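You operate a simulated robot arm through the tools that you are given. There is no shell and no other tool. Be economical: measure what you need, move in short steps, check, and stop when the job is done.

You run a simulated robot arm. Do the job below in one go: nothing can be reset, and whatever is moved stays where it is left.

Task
Clamp the brown offcut and sand its burr off with the extractor running.
Fine: in the cradle; block back, extractor off at the end.
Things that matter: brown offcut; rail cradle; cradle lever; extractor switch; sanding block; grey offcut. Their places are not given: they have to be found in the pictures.

Only the result counts: the job must be done as asked and must still hold three seconds after the hand-in. Knocking over, shifting, dropping, spilling or breaking anything else fails it.

Robot
A 7-joint arm with a two-finger parallel gripper, fixed in place. Base frame: the origin is at the foot of the arm, x ahead of it, y to its left, z up; the work surface is at about z = 0.87. Lengths are in m, angles in degrees, forces in N, time in s.
With the tool pointing down near the work surface it reaches from about 0.24 to 0.68 m from the base axis. Its first joint turns from -66.0 to 66.0 degrees. Payload 2.4 kg.
The tool frame sits at the grasp point between the pads (the TCP): z along the fingers, y along the line on which they close. The tips reach 0.03 m beyond it. Largest opening 0.094 m; finger width 0.028, thickness 0.01; the body of the gripper, 0.05 by 0.096 m, starts 0.055 m behind the TCP.
Orientation is that of the tool frame in the base frame, as a unit quaternion [w, x, y, z]. With the fingers straight down and closing along the base's y, the tool's x points along the base's -x, its y along +y and its z along -z.

Tools
- The arm moves only by the tool arm_command. Its argument "moves" is a list of rows, each a list of 7 numbers: the shift along the base's x, y, z in m, then the turn, a rotation vector about the base's x, y, z in degrees, then the opening, from 0 (shut) to 1 (fully open). In form: [[dx, dy, dz, rx, ry, rz, jaw], ...]. A call has 1 to 8 rows; each row is the pose to reach, as a shift and turn from the pose commanded when the call began. Rows are played at 5 a second. More than 0.05 m and 8.6 degrees between two rows, or a gripper value outside its range, and nothing of the call is played. A pose out of reach is approached as far as the arm can. The call stops where the force on the tool passes 40 N (or 10 N more than at its start, if that is more) or the arm is blocked; 0.2 s more then pass. The fingers move at their own pace (about 0.153 m/s each) and stop on an object; they squeeze with about 29 N. The grip force told is the motor's: it shows also when the fingers shut on nothing. Time passes only in rows, and 0.2 s behind the last, so rows that repeat a pose let the fingers close. The reply holds the time, the measured pose of the TCP, the force on the tool along the base axes, the opening and the grip force, in the units named above and with some noise.
- Cameras (640 x 400 px; columns grow to the right, rows downward): "scene" is fixed at [0.0505, 0.5028, 1.4265]; the picture's right is [-0.48, -0.88, 0.00], its down [-0.52, 0.28, -0.81] and it looks along [0.71, -0.39, -0.59] (base axes); focal length 357 px, centre (320, 200). "wrist" rides on the gripper at [-0.037, 0, -0.058] in the tool frame; the picture's right is [0.00, -1.00, 0.00], its down [0.97, 0.00, -0.24] and it looks along [0.24, 0.00, 0.97] (tool axes); focal length 218 px, centre (320, 200).
- get_image(camera): a new picture of that camera. No time passes.
- locate(camera, pixels): there is no depth. For up to 12 entries [column, row, z] of the newest picture of that camera ("zoom" is the newest enlarged one), the place [x, y] in the base frame at which the ray of that pixel passes the height z, good to about 0.002 m, but the place of the scene camera against the robot may be out by one fixed shift of up to 0.025 m in any direction. No time passes.
- zoom(camera, box): a new picture of the part [left, top, right, bottom] of that camera's present view, enlarged. No time passes.
- job_done(): hands the job in; it is judged then, once.

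Work in short steps. Measure before you move; look again where a grasp or a placing could have gone wrong, and mend it. You have 80 turns and 46 pictures in all, those below and enlarged ones among them. Open the gripper and draw the arm clear of the work before you hand the job in, unless the task says otherwise; then end with one line.

The tools are called after ">>>" as a command line: name --pt "numbers of a row" for each row, then --argument value for the rest, lists and objects as JSON in quotes. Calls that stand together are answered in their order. arm_command: Moves the arm, as the interface text tells. Its arguments: {"type":"object","properties":{"moves":{"type":"array","items":{"type":"array","items":{"type":"number"}}}},"required":["moves"]} The other tools are called the same way: get_image (camera) takes a picture; locate (camera, pixels) gives the place at which the rays of pixels pass given heights; zoom (camera, box) takes an enlarged picture of a part of a camera's view; job_done () hands the job in.

At the start:

```text
clock: 0.0
eef_pos: [0.3716, 0.1442, 1.2169]
tool_rot: [0.001, 0.0, 1.0, 0.0]
contact_force: [-0.2, 0.0, -0.4]
grip_width: 0.094
finger_force: 0.1
```

scene: 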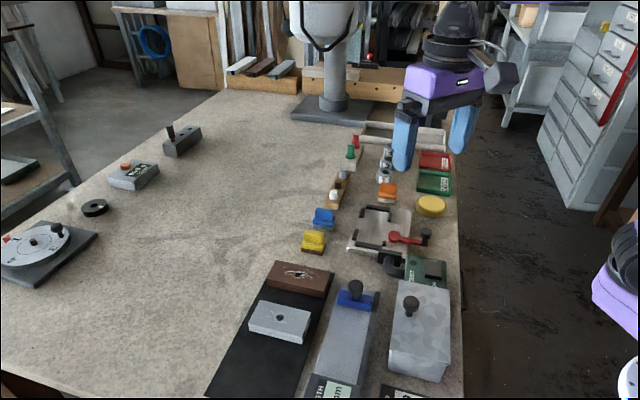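
wrist: 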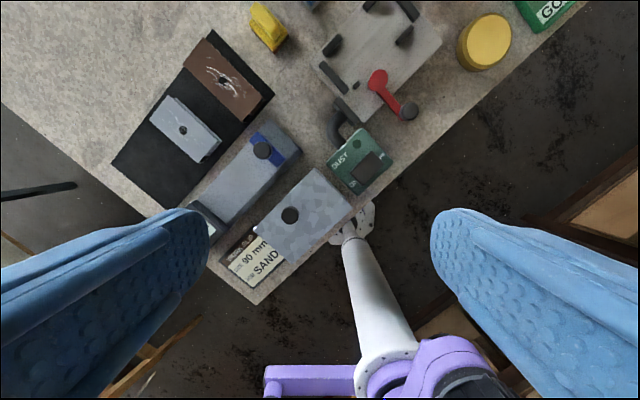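

The first pictures show the brown offcut near scene (300,275), the cradle near (385,230), and a green box labelled "DUST" near (428,270). I zoom in for details.

>>> zoom --camera "scene" --box '[320, 180, 480, 300]'

>>> zoom --camera "scene" --box '[200, 250, 470, 400]'

>>> zoom --camera "wrist" --box '[100, 0, 500, 300]'

```text
3.33 times, centred on (400, 240) of scene
```

zoom: 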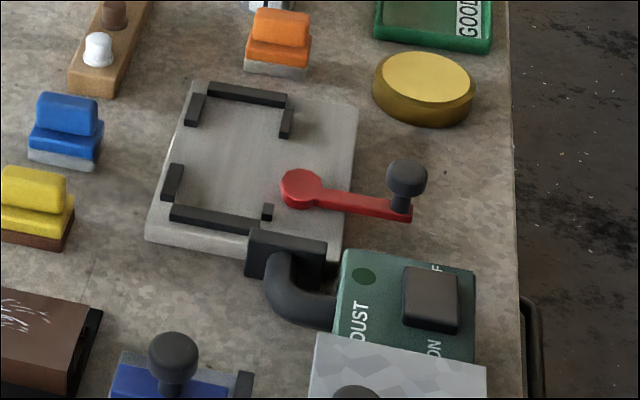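

```text
2.37 times, centred on (335, 325) of scene
```

zoom: 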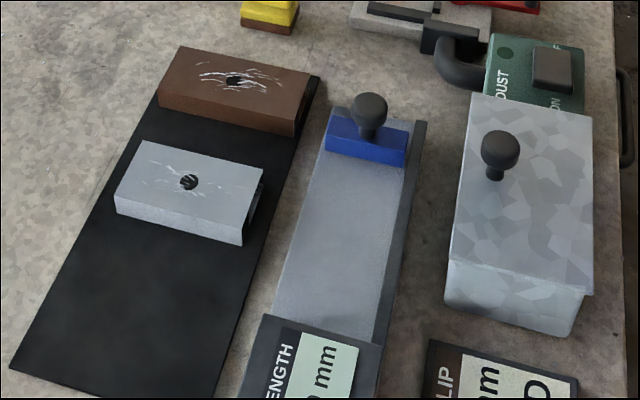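

```text
1.33 times, centred on (300, 150) of wrist
```

zoom: 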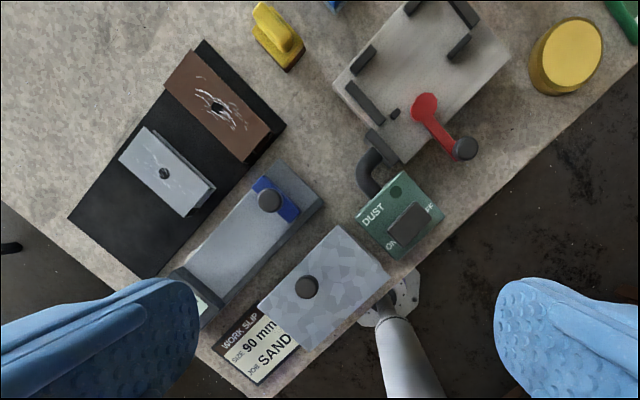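

I locate the main items from the wrist picture (tops guessed at the heights given).

>>> get_image --camera "wrist"

>>> locate --camera "wrist" --pixels '[[222, 78, 0.91], [184, 130, 0.91], [263, 150, 0.91], [378, 45, 0.88], [378, 76, 0.9], [408, 111, 0.92], [371, 167, 0.92], [357, 142, 0.91], [268, 28, 0.91], [290, 214, 0.95], [485, 40, 0.9], [345, 75, 0.88]]'

>>> locate --camera "scene" --pixels '[[301, 274, 0.91], [280, 320, 0.91], [354, 290, 0.91], [385, 230, 0.88], [395, 237, 0.9], [424, 234, 0.92], [428, 270, 0.92], [313, 240, 0.9], [324, 217, 0.9], [387, 191, 0.9], [337, 192, 0.9], [352, 152, 0.9]]'

```text
40 pictures are left
```

wrist: 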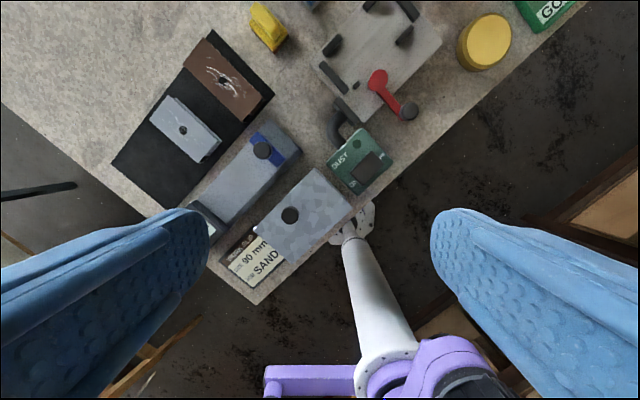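

```text
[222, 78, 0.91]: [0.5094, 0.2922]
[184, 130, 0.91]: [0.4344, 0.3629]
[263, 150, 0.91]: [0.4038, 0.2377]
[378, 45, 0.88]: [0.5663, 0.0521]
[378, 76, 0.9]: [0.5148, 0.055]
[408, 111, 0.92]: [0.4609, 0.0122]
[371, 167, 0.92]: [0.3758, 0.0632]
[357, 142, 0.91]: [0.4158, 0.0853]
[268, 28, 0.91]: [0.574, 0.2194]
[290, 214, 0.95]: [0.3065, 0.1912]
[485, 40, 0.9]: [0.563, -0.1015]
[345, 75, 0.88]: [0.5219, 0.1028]
```

```text
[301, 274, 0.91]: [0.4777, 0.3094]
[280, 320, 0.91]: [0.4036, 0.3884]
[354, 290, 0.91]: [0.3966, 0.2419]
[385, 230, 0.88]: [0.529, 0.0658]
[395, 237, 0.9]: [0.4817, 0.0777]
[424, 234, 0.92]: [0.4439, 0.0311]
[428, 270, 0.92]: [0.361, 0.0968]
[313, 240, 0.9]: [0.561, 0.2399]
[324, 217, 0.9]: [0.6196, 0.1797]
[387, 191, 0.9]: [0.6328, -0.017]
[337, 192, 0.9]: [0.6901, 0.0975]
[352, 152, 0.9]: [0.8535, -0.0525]
```

The wrist locate gives the brown offcut about (0.51,0.29) and the cradle about (0.54,0.06). I move forward over the blocks for a closer look.

>>> arm_command --pt "0.04 0 -0.01 0 0 0 1" --pt "0.08 0 -0.02 0 0 0 1" --pt "0.12 0 -0.04 0 0 0 1" --pt "0.16 0 -0.06 0 0 0 1" --pt "0.2 0 -0.07 0 0 0 1"

>>> get_image --camera "wrist"

```text
clock: 1.2
eef_pos: [0.5718, 0.1435, 1.146]
tool_rot: [-0.001, 0.0, 1.0, 0.0]
contact_force: [-0.1, -0.1, 0.2]
grip_width: 0.0938
finger_force: 0.1
```

```text
39 pictures are left
```

wrist: 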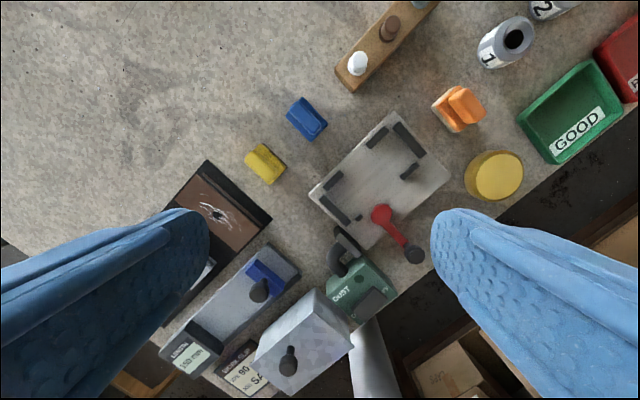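

Three coloured blocks are at (265,163), (306,119) and (459,108). I zoom on them to tell which is the sanding block, and on the switch and gauge labels.

>>> zoom --camera "wrist" --box '[220, 60, 500, 240]'

>>> zoom --camera "scene" --box '[290, 120, 460, 260]'

>>> zoom --camera "wrist" --box '[150, 220, 410, 400]'

>>> locate --camera "wrist" --pixels '[[265, 163, 0.9], [306, 119, 0.9], [459, 108, 0.9]]'

```text
2.22 times, centred on (360, 150) of wrist
```

zoom: 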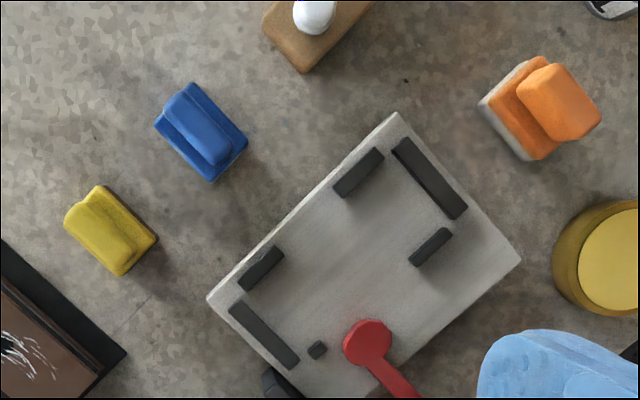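

```text
2.86 times, centred on (375, 190) of scene
```

zoom: 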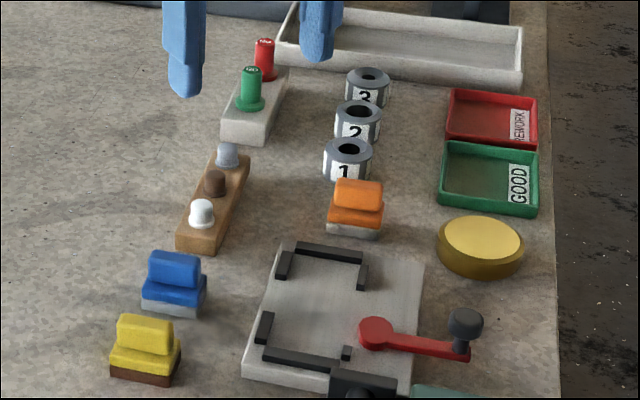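

```text
2.22 times, centred on (280, 310) of wrist
```

zoom: 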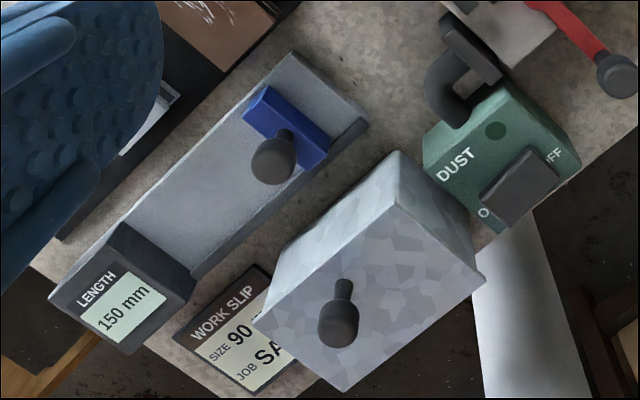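

```text
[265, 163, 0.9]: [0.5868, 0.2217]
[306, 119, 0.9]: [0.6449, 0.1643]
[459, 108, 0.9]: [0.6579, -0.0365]
```

The blocks differ in sole: yellow has a brown sole, blue and orange grey ones. I zoom tighter on the soles.

>>> zoom --camera "scene" --box '[296, 200, 344, 260]'

>>> zoom --camera "scene" --box '[364, 170, 412, 210]'

```text
6.67 times, centred on (320, 230) of scene
```

zoom: 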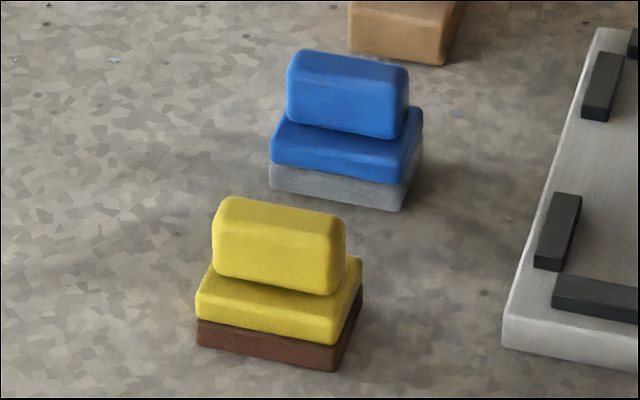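

```text
10.00 times, centred on (388, 190) of scene
```

zoom: 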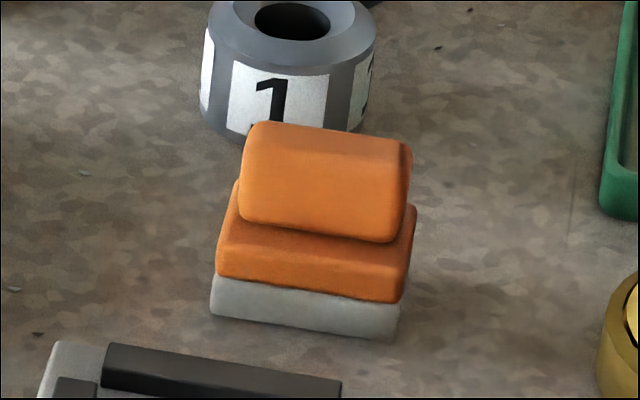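

The yellow block with the brown abrasive sole is my pick. I measure the cradle's corners and rails, the offcut corners and the gauge from the current wrist picture.

>>> locate --camera "wrist" --pixels '[[398, 110, 0.885], [454, 177, 0.885], [313, 194, 0.885], [396, 123, 0.895], [428, 157, 0.895], [325, 195, 0.895], [353, 224, 0.895], [363, 218, 0.895], [388, 216, 0.91], [413, 252, 0.93], [252, 149, 0.9], [287, 170, 0.9]]'

>>> arm_command --pt "-0.01 0.03 -0.02 0 0 -8 1" --pt "-0.02 0.06 -0.04 0 0 -16 1" --pt "-0.03 0.09 -0.06 0 0 -24 1" --pt "-0.04 0.12 -0.07 0 0 -32 1" --pt "-0.05 0.14 -0.08 0 0 -38 1"

>>> get_image --camera "wrist"

```text
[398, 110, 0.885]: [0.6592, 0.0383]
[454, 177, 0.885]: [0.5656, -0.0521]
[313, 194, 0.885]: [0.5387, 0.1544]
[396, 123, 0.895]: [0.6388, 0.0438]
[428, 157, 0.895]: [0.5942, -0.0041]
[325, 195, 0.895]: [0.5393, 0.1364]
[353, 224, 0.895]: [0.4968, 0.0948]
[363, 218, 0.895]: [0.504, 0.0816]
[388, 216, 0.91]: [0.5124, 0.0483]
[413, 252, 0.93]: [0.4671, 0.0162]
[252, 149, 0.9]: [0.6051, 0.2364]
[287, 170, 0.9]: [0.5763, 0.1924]
```

```text
clock: 2.4
eef_pos: [0.5234, 0.2849, 1.0654]
tool_rot: [0.001, 0.327, 0.945, 0.002]
contact_force: [0.1, 0.3, 0.6]
grip_width: 0.0938
finger_force: 0.0
```

```text
33 pictures are left
```

wrist: 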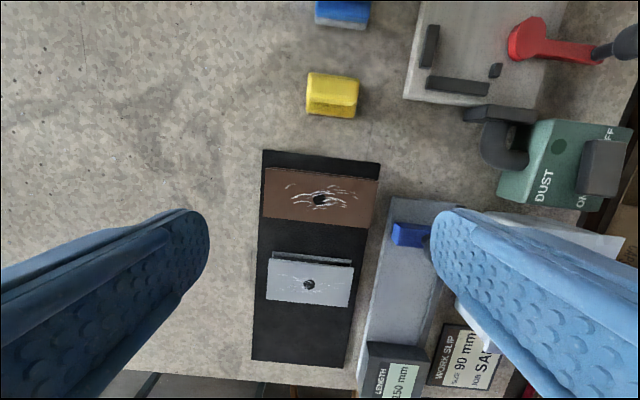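

The brown offcut spans (265,168)–(380,182)–(372,229)–(262,215) in this picture. I locate its corners, the hole, and the yellow block.

>>> zoom --camera "wrist" --box '[230, 50, 430, 320]'

>>> locate --camera "wrist" --pixels '[[265, 168, 0.893], [380, 182, 0.893], [372, 229, 0.893], [262, 215, 0.893], [320, 199, 0.893], [262, 150, 0.873], [350, 368, 0.873], [268, 260, 0.893], [353, 266, 0.893]]'

```text
1.48 times, centred on (330, 185) of wrist
```

zoom: 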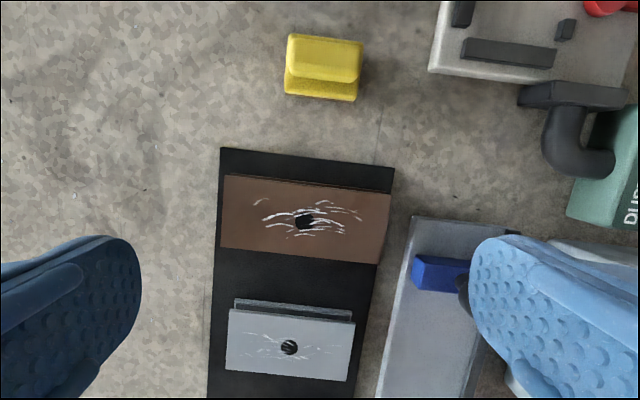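

```text
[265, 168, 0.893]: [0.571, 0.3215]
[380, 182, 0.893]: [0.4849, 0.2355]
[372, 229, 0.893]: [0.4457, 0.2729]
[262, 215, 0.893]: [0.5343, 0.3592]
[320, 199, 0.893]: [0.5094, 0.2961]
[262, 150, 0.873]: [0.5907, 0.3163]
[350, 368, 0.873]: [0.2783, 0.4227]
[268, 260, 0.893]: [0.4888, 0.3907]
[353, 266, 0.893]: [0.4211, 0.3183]
```

Brown offcut: about 0.122 x 0.053 m, centre near (0.509,0.297), long axis at 45°; the cradle slot runs along (0.71,-0.70). I turn the tool to yaw +45° over the offcut.

>>> arm_command --pt "0 0 0 0 0 8.4 1" --pt "-0.005 0.004 0 0 0 16.8 1" --pt "-0.01 0.008 0 0 0 25.2 1" --pt "-0.0144 0.012 0 0 0 33.6 1" --pt "-0.0144 0.012 0 0 0 42 1" --pt "-0.0144 0.012 0 0 0 50.4 1" --pt "-0.0144 0.012 0 0 0 58.8 1" --pt "-0.0144 0.012 0 0 0 67.2 1"

>>> arm_command --pt "0 0 0 0 0 8 1" --pt "0 0 -0.03 0 0 16 1" --pt "0 0 -0.06 0 0 16 1" --pt "0 0 -0.06 0 0 16 1"

>>> get_image --camera "wrist"

```text
clock: 4.2
eef_pos: [0.5078, 0.2957, 1.0645]
tool_rot: [0.0, -0.253, 0.968, 0.0]
contact_force: [-0.5, -0.2, 0.2]
grip_width: 0.0938
finger_force: 0.0
```

```text
clock: 5.2
eef_pos: [0.5098, 0.2971, 1.006]
tool_rot: [0.0, -0.386, 0.922, 0.0]
contact_force: [-0.3, -0.5, 0.2]
grip_width: 0.0939
finger_force: 0.1
```

```text
31 pictures are left
```

wrist: 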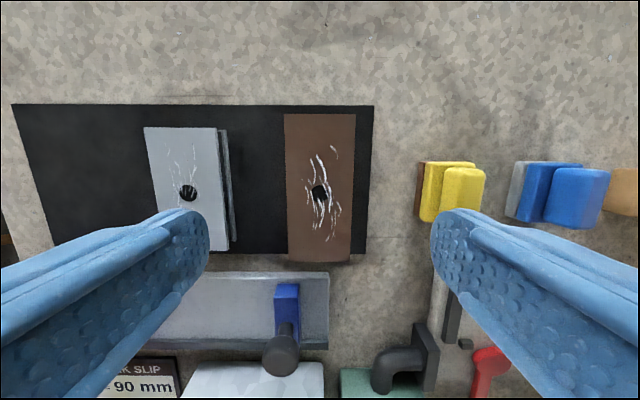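

Aligned: offcut edges are symmetric around column 320. I check the centre and the gap to the grey offcut (lip at column 235).

>>> locate --camera "wrist" --pixels '[[285, 114, 0.893], [355, 114, 0.893], [350, 260, 0.893], [290, 260, 0.893], [320, 193, 0.893], [236, 240, 0.873], [229, 130, 0.885], [420, 190, 0.88], [478, 220, 0.91], [445, 165, 0.915], [482, 172, 0.915]]'

```text
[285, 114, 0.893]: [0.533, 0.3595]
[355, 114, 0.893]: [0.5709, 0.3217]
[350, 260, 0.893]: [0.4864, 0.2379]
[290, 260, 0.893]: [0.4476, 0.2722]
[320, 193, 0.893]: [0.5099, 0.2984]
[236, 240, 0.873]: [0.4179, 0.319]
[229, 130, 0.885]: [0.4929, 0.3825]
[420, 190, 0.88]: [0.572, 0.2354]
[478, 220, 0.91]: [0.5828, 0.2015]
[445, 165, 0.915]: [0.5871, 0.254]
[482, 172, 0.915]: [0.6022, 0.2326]
```

The centre is (0.5095,0.298), under the TCP. I descend with jaws at 0.8 to clear the grey piece, then close.

>>> arm_command --pt "0 0 -0.03 0 0 -0.4 0.8" --pt "0 0 -0.06 0 0 -0.4 0.8" --pt "0 0 -0.085 0 0 -0.4 0.8" --pt "0 0 -0.094 0 0 -0.4 0.8" --pt "0 0 -0.096 0 0 -0.4 0.8"

>>> arm_command --pt "0 0 0 0 0 0 0.4" --pt "0 0 0 0 0 0 0.4" --pt "0 0 0 0 0 0 0.4"

```text
clock: 6.4
eef_pos: [0.5077, 0.2964, 0.9113]
tool_rot: [0.0, -0.381, 0.925, 0.0]
contact_force: [0.1, 0.3, -0.7]
grip_width: 0.0753
finger_force: 0.0
```

```text
clock: 7.2
eef_pos: [0.5075, 0.2963, 0.9108]
tool_rot: [-0.001, -0.381, 0.925, 0.0]
contact_force: [1.0, 0.2, -0.1]
grip_width: 0.0524
finger_force: 29.3
```

Gripped at 0.0524 m wide. I lift it and check.

>>> arm_command --pt "0 0 0.03 0 0 0 0.4" --pt "0 0 0.06 0 0 0 0.4" --pt "0 0 0.1 0 0 0 0.4" --pt "0 0 0.12 0 0 0 0.4"

>>> get_image --camera "scene"

```text
clock: 8.2
eef_pos: [0.506, 0.2955, 1.0301]
tool_rot: [0.0, -0.381, 0.925, 0.001]
contact_force: [-0.6, -0.1, -0.8]
grip_width: 0.0524
finger_force: 28.7
```

```text
30 pictures are left
```

scene: 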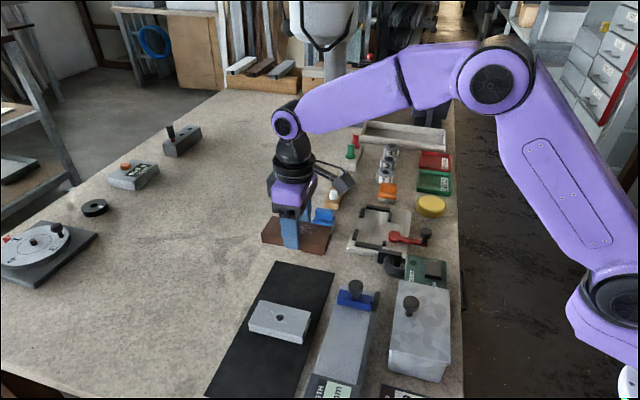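

Held level. I turn it toward yaw −45° at a safe height and stand beside the cradle so the wrist camera sees the slot past the piece.

>>> arm_command --pt "0 -0.02 0.03 0 0 -8.3 0.4" --pt "0 -0.05 0.07 0 0 -16.6 0.4" --pt "0 -0.08 0.09 0 0 -24.9 0.4" --pt "0 -0.11 0.09 0 0 -33.2 0.4" --pt "0 -0.14 0.09 0 0 -41.5 0.4" --pt "0 -0.17 0.09 0 0 -49.8 0.4" --pt "0 -0.2 0.09 0 0 -58.1 0.4" --pt "0 -0.23 0.09 0 0 -66.4 0.4"

>>> arm_command --pt "-0.01 -0.03 0 0 0 -8 0.4" --pt "-0.02 -0.06 0 0 0 -16 0.4" --pt "-0.03 -0.08 0 0 0 -23.4 0.4" --pt "-0.04 -0.09 0 0 0 -23.4 0.4"

>>> get_image --camera "wrist"

```text
clock: 10.0
eef_pos: [0.5058, 0.0671, 1.1197]
tool_rot: [0.0, 0.19, 0.982, 0.0]
contact_force: [0.4, 0.9, -1.6]
grip_width: 0.0525
finger_force: 28.7
```

```text
clock: 11.0
eef_pos: [0.4676, -0.0243, 1.1179]
tool_rot: [0.0, 0.383, 0.924, 0.0]
contact_force: [0.0, 1.4, -0.2]
grip_width: 0.0529
finger_force: 28.8
```

```text
29 pictures are left
```

wrist: 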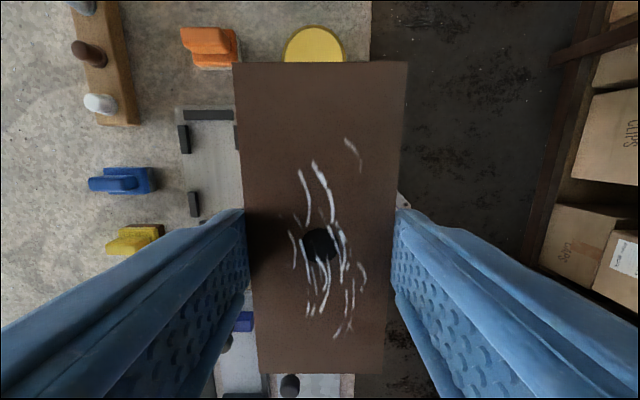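

The piece hides part of the cradle; left rails at columns 179–200 and the top rail at row 114 are visible. I shift aside to see both end rails.

>>> arm_command --pt "-0.04 0 0.01 0 0 0 0.4" --pt "-0.08 -0.01 0.02 0 0 0 0.4" --pt "-0.1 -0.015 0.02 0 0 0 0.4" --pt "-0.1 -0.015 0.02 0 0 0 0.4"

>>> zoom --camera "wrist" --box '[60, 20, 260, 220]'

>>> zoom --camera "scene" --box '[330, 190, 470, 290]'

```text
clock: 12.0
eef_pos: [0.3704, -0.0384, 1.1396]
tool_rot: [0.0, 0.383, 0.924, 0.0]
contact_force: [0.9, -2.0, -0.4]
grip_width: 0.0526
finger_force: 28.4
```

```text
2.00 times, centred on (160, 120) of wrist
```

zoom: 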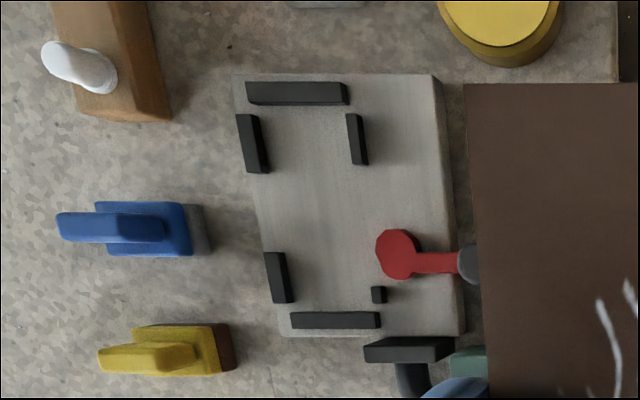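

```text
4.00 times, centred on (400, 240) of scene
```

zoom: 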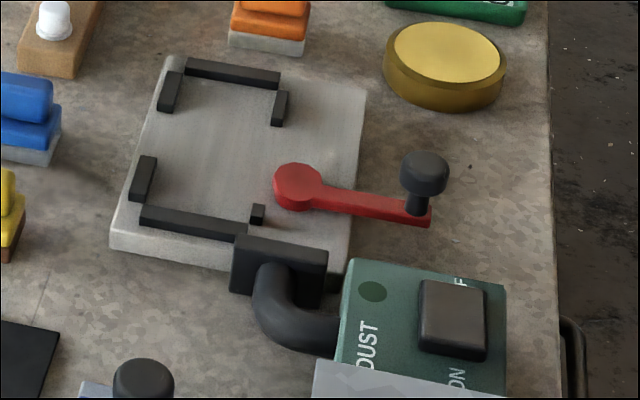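

The slot is now visible; I take a plain wrist picture so locate refers to this view, then measure rail edges.

>>> get_image --camera "wrist"

>>> locate --camera "wrist" --pixels '[[129.5, 77.5, 0.883], [135, 105.5, 0.883], [143.5, 146, 0.883], [146, 170.5, 0.883], [124, 72.5, 0.883], [173, 71.5, 0.883], [145, 176, 0.89], [190, 176, 0.89], [173, 77, 0.89], [178, 102, 0.89], [185.5, 164, 0.89], [199, 146, 0.9]]'

>>> locate --camera "scene" --pixels '[[368.5, 218, 0.883], [366, 240.5, 0.883], [377, 209, 0.883], [398.5, 213, 0.883], [366, 241, 0.89], [391, 248.5, 0.89], [398.5, 220, 0.89], [393, 242, 0.89], [395, 236, 0.9], [436, 233, 0.92]]'

```text
26 pictures are left
```

wrist: 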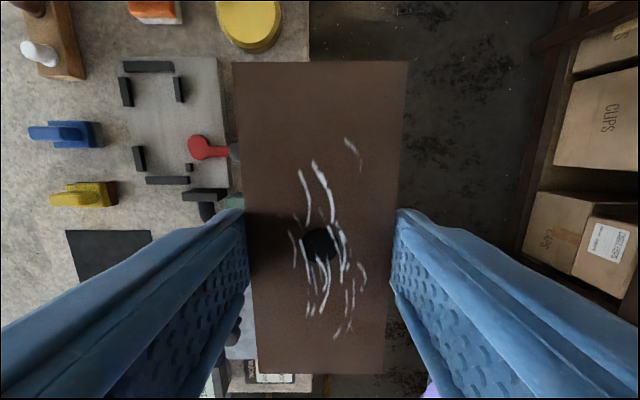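

```text
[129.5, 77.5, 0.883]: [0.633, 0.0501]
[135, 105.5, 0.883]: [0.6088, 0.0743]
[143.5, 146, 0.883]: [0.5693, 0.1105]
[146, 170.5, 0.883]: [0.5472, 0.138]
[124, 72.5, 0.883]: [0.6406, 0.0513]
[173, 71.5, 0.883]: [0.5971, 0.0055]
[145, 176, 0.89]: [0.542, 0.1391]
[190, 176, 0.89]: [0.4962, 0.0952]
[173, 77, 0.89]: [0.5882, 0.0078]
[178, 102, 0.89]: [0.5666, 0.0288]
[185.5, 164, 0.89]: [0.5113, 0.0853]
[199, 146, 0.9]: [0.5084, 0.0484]
```

```text
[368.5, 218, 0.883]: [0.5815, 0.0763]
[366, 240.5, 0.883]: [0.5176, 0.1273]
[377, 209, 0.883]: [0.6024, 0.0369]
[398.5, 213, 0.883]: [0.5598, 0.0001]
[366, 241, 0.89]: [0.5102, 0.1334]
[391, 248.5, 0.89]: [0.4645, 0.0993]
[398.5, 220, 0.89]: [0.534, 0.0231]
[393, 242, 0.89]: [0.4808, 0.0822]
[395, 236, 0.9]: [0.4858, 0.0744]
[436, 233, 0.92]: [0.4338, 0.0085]
```

Slot centre comes out at (0.5675,0.0716), about 0.133 x 0.061, and the piece's centre lies ~3 mm ahead of the TCP. I move above the slot with target TCP (0.5655,0.0736).

>>> arm_command --pt "0.039 0.0224 0 0 0 0 0.4" --pt "0.078 0.0448 -0.02 0 0 0 0.4" --pt "0.117 0.0672 -0.05 0 0 0 0.4" --pt "0.156 0.0896 -0.09 0 0 0 0.4" --pt "0.195 0.112 -0.13 0 0 0 0.4" --pt "0.195 0.112 -0.15 0 0 0 0.4" --pt "0.195 0.112 -0.15 0 0 0 0.4"

>>> get_image --camera "wrist"

>>> zoom --camera "scene" --box '[320, 160, 480, 280]'

```text
refused: row 3 steps farther than a row can; nothing moved
```

```text
25 pictures are left
```

wrist: 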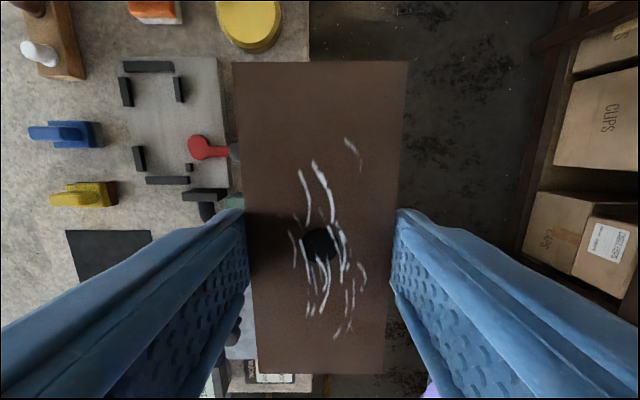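

```text
3.33 times, centred on (400, 220) of scene
```

zoom: 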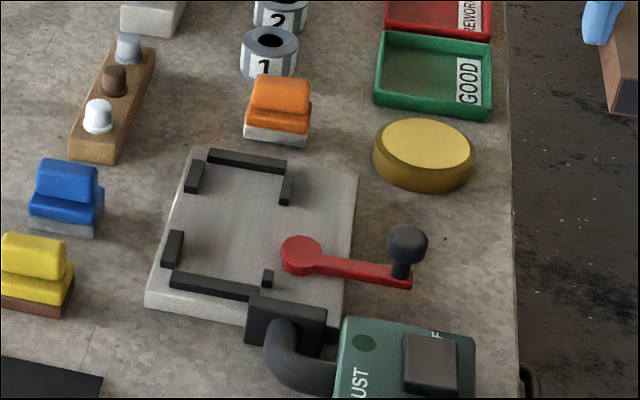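

The step was too long and nothing moved; I resend it with shorter steps.

>>> arm_command --pt "0.039 0.0224 0 0 0 0 0.4" --pt "0.078 0.0448 -0.01 0 0 0 0.4" --pt "0.117 0.0672 -0.02 0 0 0 0.4" --pt "0.156 0.0896 -0.03 0 0 0 0.4" --pt "0.195 0.112 -0.05 0 0 0 0.4" --pt "0.195 0.112 -0.09 0 0 0 0.4" --pt "0.195 0.112 -0.13 0 0 0 0.4" --pt "0.195 0.112 -0.15 0 0 0 0.4"

>>> zoom --camera "scene" --box '[320, 160, 480, 280]'

>>> get_image --camera "wrist"

```text
clock: 13.8
eef_pos: [0.5612, 0.0732, 0.9896]
tool_rot: [0.001, 0.382, 0.924, 0.0]
contact_force: [-0.7, -0.3, -0.4]
grip_width: 0.0526
finger_force: 29.9
```

```text
3.33 times, centred on (400, 220) of scene
```

zoom: 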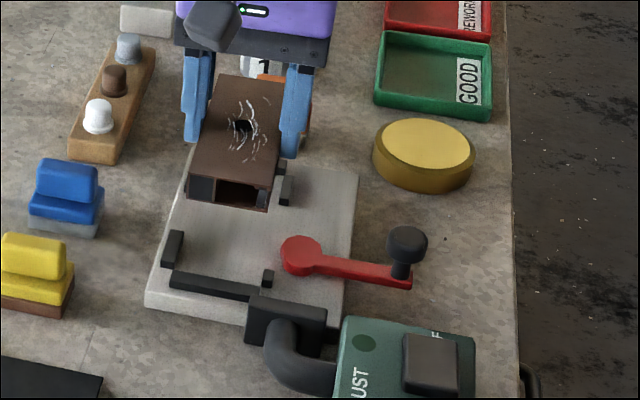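

```text
22 pictures are left
```

wrist: 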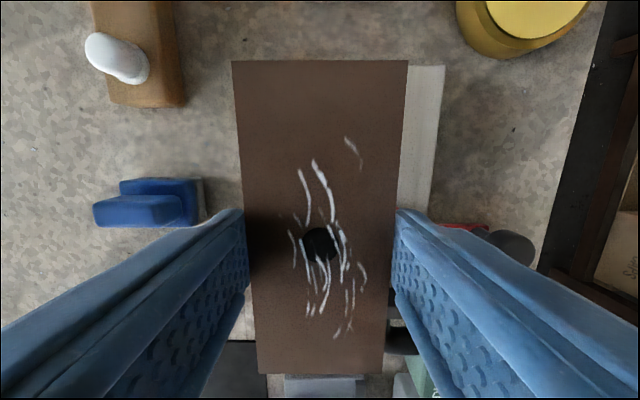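

The piece hangs over the slot, aligned; the TCP reads 4 mm short in x. I correct and lower to just above the rails, checking the plate corner at (442,66) meanwhile.

>>> locate --camera "wrist" --pixels '[[443, 66, 0.883], [435, 200, 0.883]]'

>>> arm_command --pt "0.004 0.0005 -0.02 0 0 0 0.4" --pt "0.004 0.0005 -0.045 0 0 0 0.4" --pt "0.004 0.0005 -0.05 0 0 0 0.4" --pt "0.004 0.0005 -0.05 0 0 0 0.4"

>>> zoom --camera "scene" --box '[340, 190, 440, 260]'

```text
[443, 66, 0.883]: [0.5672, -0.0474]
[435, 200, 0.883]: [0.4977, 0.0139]
```

```text
clock: 14.8
eef_pos: [0.5654, 0.0742, 0.9394]
tool_rot: [0.0, 0.383, 0.924, 0.0]
contact_force: [-0.2, -0.3, 0.1]
grip_width: 0.0525
finger_force: 29.2
```

```text
5.71 times, centred on (390, 225) of scene
```

zoom: 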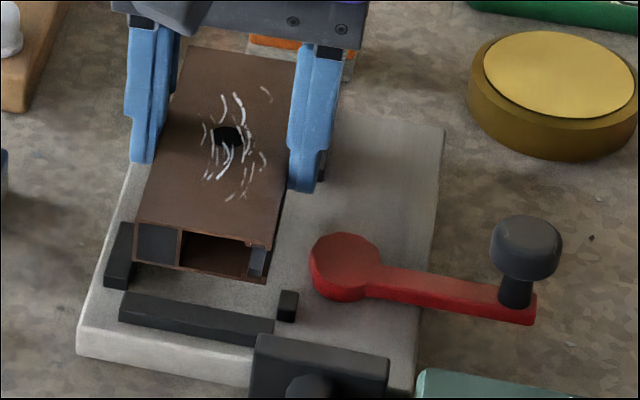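

The piece looks aligned between the rails. I lower in small steps, watching force.

>>> arm_command --pt "0 0 -0.006 0 0 0 0.4" --pt "0 0 -0.01 0 0 0 0.4" --pt "0 0 -0.014 0 0 0 0.4" --pt "0 0 -0.017 0 0 0 0.4"

>>> zoom --camera "scene" --box '[340, 190, 440, 260]'

```text
clock: 15.8
eef_pos: [0.5662, 0.0733, 0.923]
tool_rot: [0.0, 0.382, 0.924, -0.001]
contact_force: [-1.8, -0.2, 1.2]
grip_width: 0.0527
finger_force: 29.6
```

```text
5.71 times, centred on (390, 225) of scene
```

zoom: 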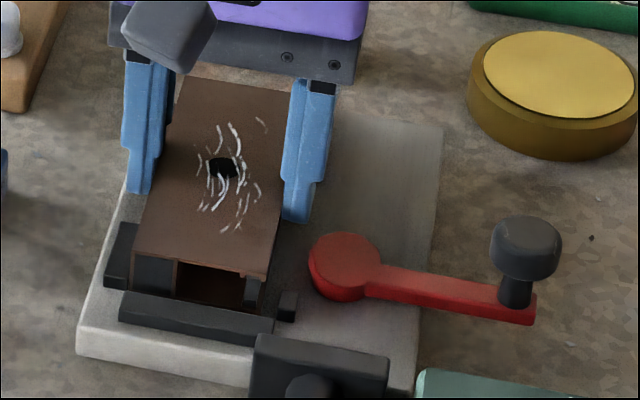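

It is inside the rails with no contact yet. I lower until it rests.

>>> arm_command --pt "0 0 -0.002 0 0 0 0.4" --pt "0 0 -0.004 0 0 0 0.4" --pt "0 0 -0.006 0 0 0 0.4"

```text
clock: 16.4
eef_pos: [0.5689, 0.0736, 0.9212]
tool_rot: [0.001, 0.382, 0.924, 0.0]
contact_force: [-6.2, -1.0, 9.5]
grip_width: 0.0524
finger_force: 28.7
stopped in row 3: the force on the tool passed its limit (the readings are from after the stop); the commanded pose is now the measured one
```

It touches down at TCP z 0.921. I release gently and look.

>>> arm_command --pt "0 0 0 0 0 0 0.66" --pt "0 0 0 0 0 0 0.66" --pt "0 0 0.02 0 0 0 0.66" --pt "0 0 0.05 0 0 0 0.66" --pt "0 0 0.09 0 0 0 0.66" --pt "0 0 0.13 0 0 0 0.66"

>>> get_image --camera "wrist"

>>> zoom --camera "scene" --box '[340, 190, 440, 260]'

```text
clock: 17.9
eef_pos: [0.5675, 0.0734, 1.0514]
tool_rot: [0.001, 0.383, 0.924, 0.001]
contact_force: [0.4, 0.0, -0.4]
grip_width: 0.0619
finger_force: 0.1
```

```text
19 pictures are left
```

wrist: 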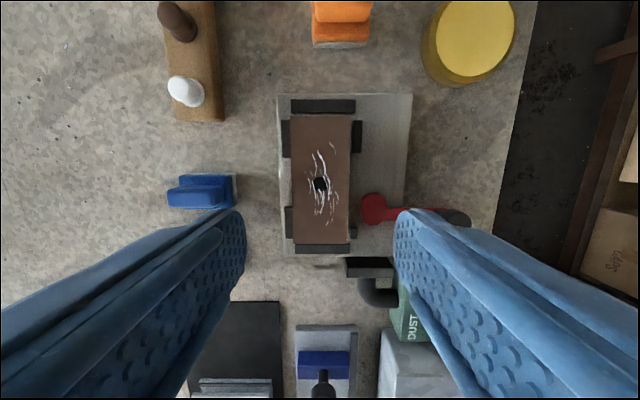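

```text
5.71 times, centred on (390, 225) of scene
```

zoom: 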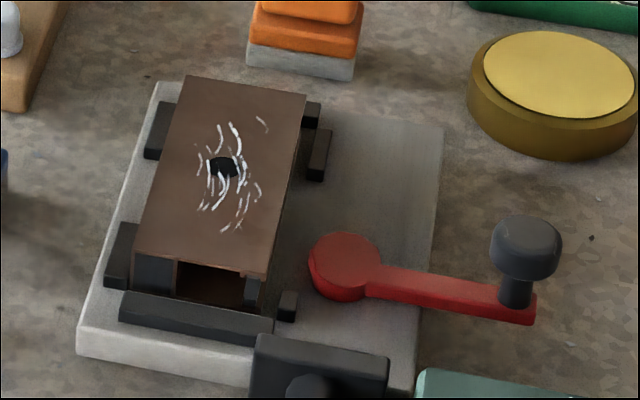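

The offcut sits in the slot between all rails. The nozzle blocks the lever's swing on one side, so clamping should swing the handle toward +u (image up); I locate the boss and knob.

>>> locate --camera "wrist" --pixels '[[373, 208, 0.9], [373, 208, 0.905], [455, 216, 0.94], [455, 216, 0.92], [320, 184, 0.905], [290, 114, 0.905], [351, 116, 0.905], [351, 243, 0.905], [293, 243, 0.905]]'

>>> locate --camera "scene" --pixels '[[394, 235, 0.9], [394, 235, 0.905], [432, 229, 0.93], [432, 229, 0.94], [430, 238, 0.905], [378.5, 218.5, 0.905]]'

```text
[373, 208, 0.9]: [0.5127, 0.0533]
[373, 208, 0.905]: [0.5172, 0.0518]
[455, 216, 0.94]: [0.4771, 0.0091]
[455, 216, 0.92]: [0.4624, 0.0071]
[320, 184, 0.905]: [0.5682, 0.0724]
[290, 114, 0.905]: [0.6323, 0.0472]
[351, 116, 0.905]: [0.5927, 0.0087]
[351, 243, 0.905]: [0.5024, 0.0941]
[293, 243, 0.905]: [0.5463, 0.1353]
```

```text
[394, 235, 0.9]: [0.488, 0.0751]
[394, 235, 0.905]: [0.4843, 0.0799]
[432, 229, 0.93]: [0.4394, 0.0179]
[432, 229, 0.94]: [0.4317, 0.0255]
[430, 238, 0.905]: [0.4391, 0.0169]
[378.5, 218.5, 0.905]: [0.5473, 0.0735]
```

My scene pixel conversion used the wrong origin; I redo it for the hole (373,219), boss (394,236), knob top (426,232) and stem base (424,242).

>>> locate --camera "scene" --pixels '[[372.9, 219.2, 0.905], [394.4, 236.4, 0.9], [426.3, 232, 0.93], [426.3, 232, 0.94], [424.2, 242.5, 0.9]]'

>>> zoom --camera "wrist" --box '[320, 160, 480, 260]'

```text
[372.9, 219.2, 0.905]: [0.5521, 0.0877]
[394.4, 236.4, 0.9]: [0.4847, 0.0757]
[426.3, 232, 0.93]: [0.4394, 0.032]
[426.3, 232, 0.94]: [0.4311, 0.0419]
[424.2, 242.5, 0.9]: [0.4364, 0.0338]
```

```text
4.00 times, centred on (400, 210) of wrist
```

zoom: 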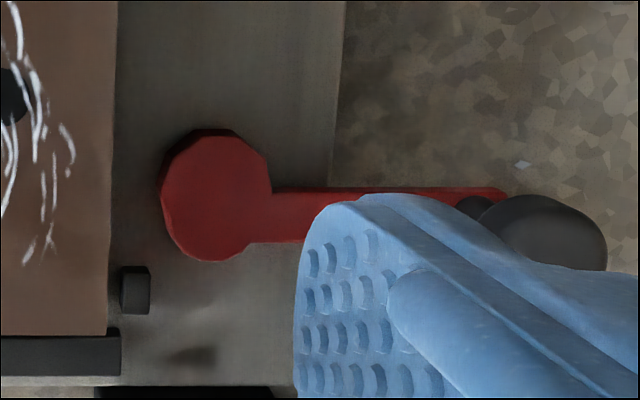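

I find the knob's height and axis by matching stem base (437,211) and knob (459,217) positions.

>>> locate --camera "wrist" --pixels '[[437.5, 211.5, 0.893], [437.5, 211.5, 0.9], [458.7, 217.5, 0.92], [458.7, 217.5, 0.93], [458.7, 217.5, 0.94], [372.5, 208, 0.895], [446, 207, 0.893]]'

```text
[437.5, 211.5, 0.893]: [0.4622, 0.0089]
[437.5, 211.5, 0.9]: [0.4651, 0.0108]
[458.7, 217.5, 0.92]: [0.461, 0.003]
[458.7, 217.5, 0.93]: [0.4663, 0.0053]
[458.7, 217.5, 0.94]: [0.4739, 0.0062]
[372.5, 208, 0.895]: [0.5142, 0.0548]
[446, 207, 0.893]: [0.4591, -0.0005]
```

Knob axis is about (0.462,0.005), top z ≈0.937; pivot (0.514,0.054), radius 0.071. I close the fingers and move to a standoff on the nozzle side of the knob at (0.437,0.030), still high.

>>> arm_command --pt "-0.04 -0.014 0 0 0 0 0" --pt "-0.08 -0.028 0 0 0 0 0" --pt "-0.115 -0.04 0 0 0 0 0" --pt "-0.13 -0.0433 0 0 0 0 0" --pt "-0.13 -0.0433 -0.03 0 0 0 0" --pt "-0.13 -0.0433 -0.05 0 0 0 0"

>>> zoom --camera "scene" --box '[370, 190, 480, 290]'

>>> get_image --camera "wrist"

```text
clock: 19.2
eef_pos: [0.4376, 0.0292, 1.0015]
tool_rot: [0.001, 0.382, 0.924, 0.001]
contact_force: [0.5, 0.1, -0.1]
grip_width: 0.0
finger_force: 28.8
```

```text
4.00 times, centred on (425, 240) of scene
```

zoom: 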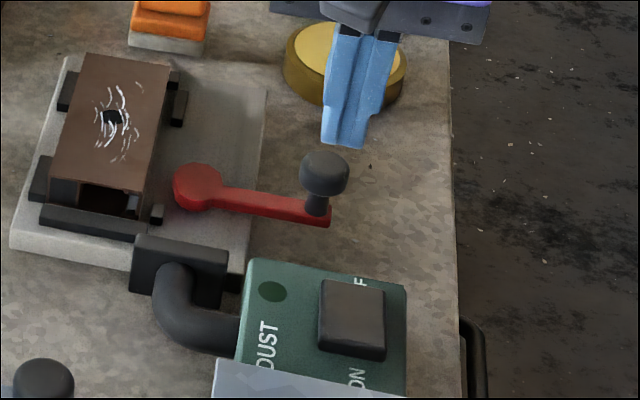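

```text
15 pictures are left
```

wrist: 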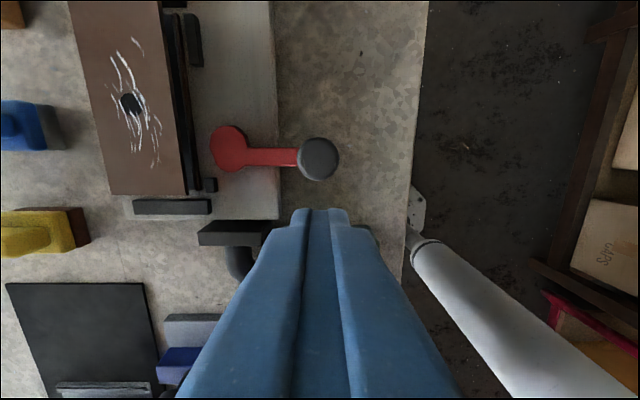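

The knob (318,158) is straight ahead of the closed fingers. I descend beside it and push it along its arc, turning the tool with it.

>>> arm_command --pt "0 0 -0.035 0 0 0 0" --pt "0 0 -0.0645 0 0 0 0" --pt "0.0083 -0.0083 -0.0645 0 0 0 0" --pt "0.0135 -0.0175 -0.0645 0 0 8 0" --pt "0.0199 -0.0259 -0.0645 0 0 16 0" --pt "0.0273 -0.0334 -0.0645 0 0 24 0" --pt "0.0358 -0.0396 -0.0645 0 0 32 0" --pt "0.045 -0.0447 -0.0645 0 0 40 0"

```text
clock: 21.1
eef_pos: [0.4833, -0.0148, 0.9383]
tool_rot: [0.001, 0.043, 0.999, 0.001]
contact_force: [-0.2, 0.3, -0.4]
grip_width: 0.0001
finger_force: 29.2
```

No resistance yet; I continue along the arc to about 88°, stopping if force rises.

>>> arm_command --pt "0.0099 -0.0037 0 0 0 8 0" --pt "0.0202 -0.006 0 0 0 16 0" --pt "0.0306 -0.0069 0 0 0 24 0" --pt "0.0411 -0.0063 0 0 0 32 0" --pt "0.0515 -0.0042 0 0 0 40 0" --pt "0.0614 -0.0008 0 0 0 48 0"

>>> zoom --camera "scene" --box '[340, 180, 480, 290]'

```text
clock: 22.4
eef_pos: [0.5316, -0.0218, 0.9359]
tool_rot: [-0.012, -0.327, 0.945, 0.005]
contact_force: [-8.9, -4.8, 4.3]
grip_width: 0.0003
finger_force: 29.0
stopped in row 6: the force on the tool passed its limit (the readings are from after the stop); the commanded pose is now the measured one
```

```text
3.64 times, centred on (410, 235) of scene
```

zoom: 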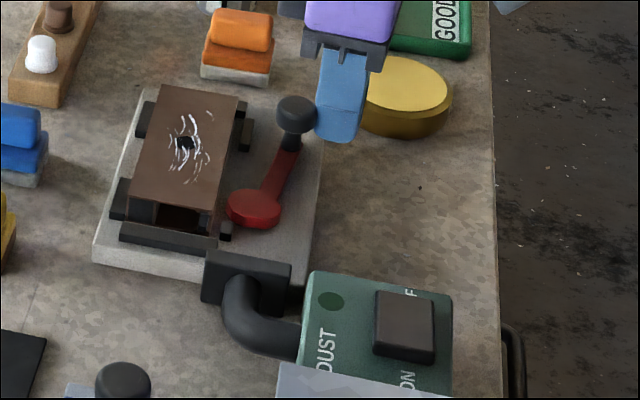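

The lever is now swung ~85° alongside the offcut and hit a firm stop. I back off, rise, and move over the extractor box to view the switch.

>>> arm_command --pt "-0.01 -0.01 0.0 0 0 0 0" --pt "-0.02 -0.02 0.02 0 0 0 0" --pt "-0.02 -0.02 0.065 0 0 3 0" --pt "-0.04 -0.01 0.105 0 0 6 0" --pt "-0.085 0.005 0.115 0 0 6 0" --pt "-0.13 0.02 0.115 0 0 6 0" --pt "-0.165 0.035 0.115 0 0 6 0" --pt "-0.2 0.045 0.115 0 0 6 0"

>>> get_image --camera "wrist"

```text
clock: 24.2
eef_pos: [0.3315, 0.0227, 1.0523]
tool_rot: [-0.01, -0.377, 0.926, 0.004]
contact_force: [-0.3, -0.6, -0.1]
grip_width: 0.0
finger_force: 28.9
```

```text
13 pictures are left
```

wrist: 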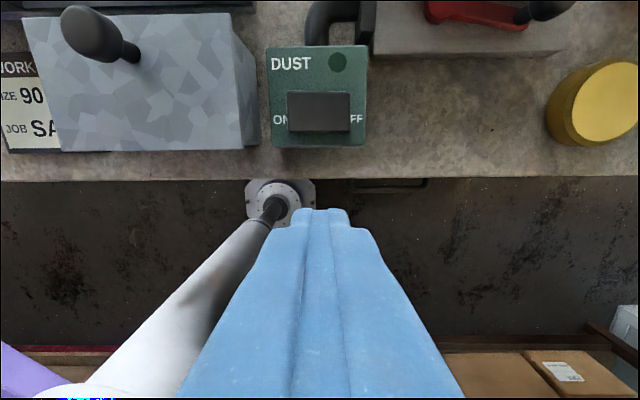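

The rocker spans columns 288–350, rows 92–132, with ON at its left end. I locate its ends and the box.

>>> locate --camera "wrist" --pixels '[[297, 107, 0.92], [297, 107, 0.93], [341, 107, 0.93], [288, 107, 0.93], [350, 107, 0.93], [267, 136, 0.92], [367, 136, 0.92], [268, 46, 0.92], [265, 148, 0.872]]'

```text
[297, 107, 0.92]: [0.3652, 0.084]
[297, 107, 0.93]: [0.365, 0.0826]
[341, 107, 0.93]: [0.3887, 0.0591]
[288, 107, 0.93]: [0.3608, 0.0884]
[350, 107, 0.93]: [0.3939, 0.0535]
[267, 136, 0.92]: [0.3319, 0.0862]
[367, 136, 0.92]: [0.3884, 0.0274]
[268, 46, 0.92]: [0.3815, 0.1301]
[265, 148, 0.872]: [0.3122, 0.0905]
```

I move above the ON end at (0.3665,0.0825) and descend toward it.

>>> arm_command --pt "0.018 0.03 0 0 0 0 0" --pt "0.035 0.06 0 0 0 0 0" --pt "0.035 0.06 -0.035 0 0 0 0" --pt "0.035 0.06 -0.07 0 0 0 0" --pt "0.035 0.06 -0.08 0 0 0 0"

>>> arm_command --pt "0 0 -0.005 0 0 0 0" --pt "0 0 -0.01 0 0 0 0" --pt "0 0 -0.014 0 0 0 0" --pt "0 0 -0.018 0 0 0 0" --pt "0 0 -0.022 0 0 0 0"

```text
clock: 25.4
eef_pos: [0.3697, 0.084, 0.9707]
tool_rot: [-0.01, -0.377, 0.926, 0.004]
contact_force: [0.1, -0.5, -0.5]
grip_width: 0.0
finger_force: 29.3
```

```text
clock: 26.6
eef_pos: [0.3666, 0.0864, 0.9535]
tool_rot: [-0.011, -0.378, 0.926, 0.004]
contact_force: [-5.9, -0.2, 20.4]
grip_width: 0.0001
finger_force: 29.2
stopped in row 5: the force on the tool passed its limit (the readings are from after the stop); the commanded pose is now the measured one
```

Pressed to the force limit at TCP z 0.9535. I raise and check the lamp and rocker.

>>> arm_command --pt "0 0 0.02 0 0 0 0" --pt "0 0 0.06 0 0 0 0" --pt "-0.02 -0.03 0.1 0 0 0 0" --pt "-0.035 -0.06 0.1 0 0 0 0"

>>> zoom --camera "scene" --box '[340, 180, 480, 290]'

```text
refused: row 3 steps farther than a row can; nothing moved
```

```text
3.64 times, centred on (410, 235) of scene
```

zoom: 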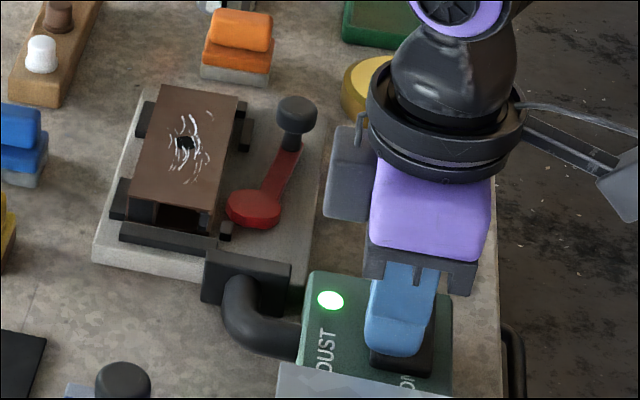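

The lamp is green, so the extractor runs, and the lever holds. I rise and go over toward the yellow block.

>>> arm_command --pt "0 0 0.03 0 0 0 0" --pt "0 0 0.07 0 0 0 0" --pt "0.01 0.005 0.11 0 0 0 0" --pt "0.05 0.025 0.115 0 0 0 0.3" --pt "0.09 0.045 0.115 0 0 0 0.6" --pt "0.13 0.065 0.115 0 0 0 0.6" --pt "0.16 0.085 0.11 0 0 0 0.6" --pt "0.185 0.1 0.1 0 0 0 0.6"

>>> get_image --camera "wrist"

```text
clock: 28.4
eef_pos: [0.5539, 0.1843, 1.0497]
tool_rot: [-0.01, -0.377, 0.926, 0.004]
contact_force: [-0.1, 0.2, -0.5]
grip_width: 0.0562
finger_force: 0.1
```

```text
11 pictures are left
```

wrist: 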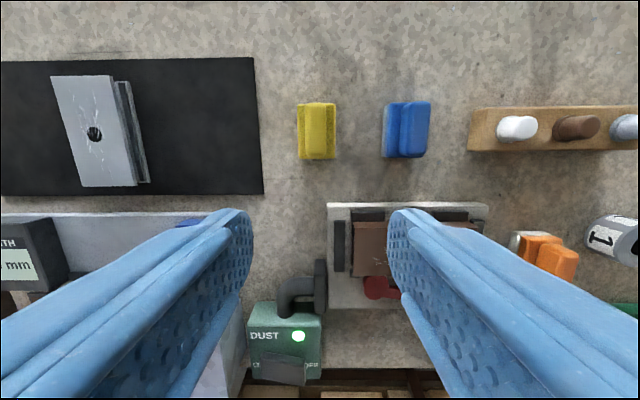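

The yellow block spans columns 298–337, rows 102–160. I zoom for the ridge edges.

>>> zoom --camera "wrist" --box '[280, 90, 360, 170]'

>>> locate --camera "wrist" --pixels '[[298, 102, 0.89], [337, 102, 0.89], [336, 160, 0.89], [299, 160, 0.89], [317, 131, 0.89], [317, 131, 0.91]]'

```text
5.00 times, centred on (320, 130) of wrist
```

zoom: 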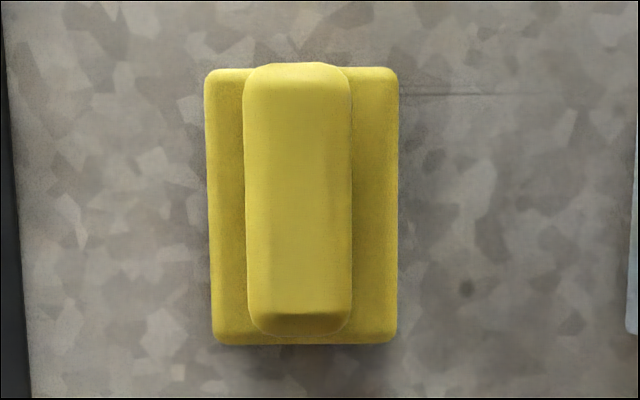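

```text
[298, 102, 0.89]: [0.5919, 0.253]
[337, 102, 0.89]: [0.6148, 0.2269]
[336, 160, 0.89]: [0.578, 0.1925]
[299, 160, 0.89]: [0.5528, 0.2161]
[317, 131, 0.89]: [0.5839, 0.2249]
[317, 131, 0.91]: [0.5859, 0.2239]
```

The ridge is 18 mm wide, centred near (0.584,0.2225). I straighten a 1.2° tool tilt, move over it and descend around the ridge.

>>> arm_command --pt "0.015 0.019 0 0 -1.2 0 0.5" --pt "0.03 0.038 -0.02 0 -1.2 0 0.5" --pt "0.03 0.038 -0.06 0 -1.2 0 0.5" --pt "0.03 0.038 -0.095 0 -1.2 0 0.5" --pt "0.03 0.038 -0.11 0 -1.2 0 0.5"

>>> zoom --camera "scene" --box '[280, 190, 380, 270]'

```text
clock: 29.6
eef_pos: [0.5838, 0.226, 0.9412]
tool_rot: [-0.001, -0.378, 0.926, 0.0]
contact_force: [0.1, 0.0, -0.4]
grip_width: 0.047
finger_force: 0.0
```

```text
5.00 times, centred on (330, 230) of scene
```

zoom: 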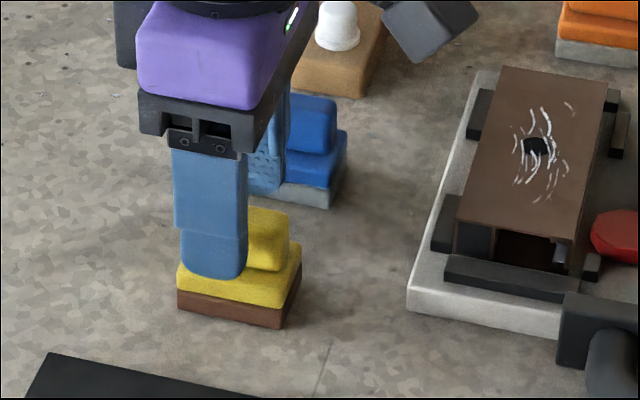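

The fingers straddle the ridge, about 4 mm too far toward +v. I shift back and lower the last millimetres, then close.

>>> arm_command --pt "-0.002 -0.003 0 0 0 0 0.5" --pt "-0.002 -0.003 -0.006 0 0 0 0.5" --pt "-0.002 -0.003 -0.011 0 0 0 0.5" --pt "-0.002 -0.003 -0.011 0 0 0 0.1" --pt "-0.002 -0.003 -0.011 0 0 0 0.1" --pt "-0.002 -0.003 -0.011 0 0 0 0.1"

```text
clock: 31.0
eef_pos: [0.5811, 0.2214, 0.9303]
tool_rot: [-0.001, -0.378, 0.926, 0.0]
contact_force: [-0.9, -0.6, -0.6]
grip_width: 0.0173
finger_force: 29.2
```

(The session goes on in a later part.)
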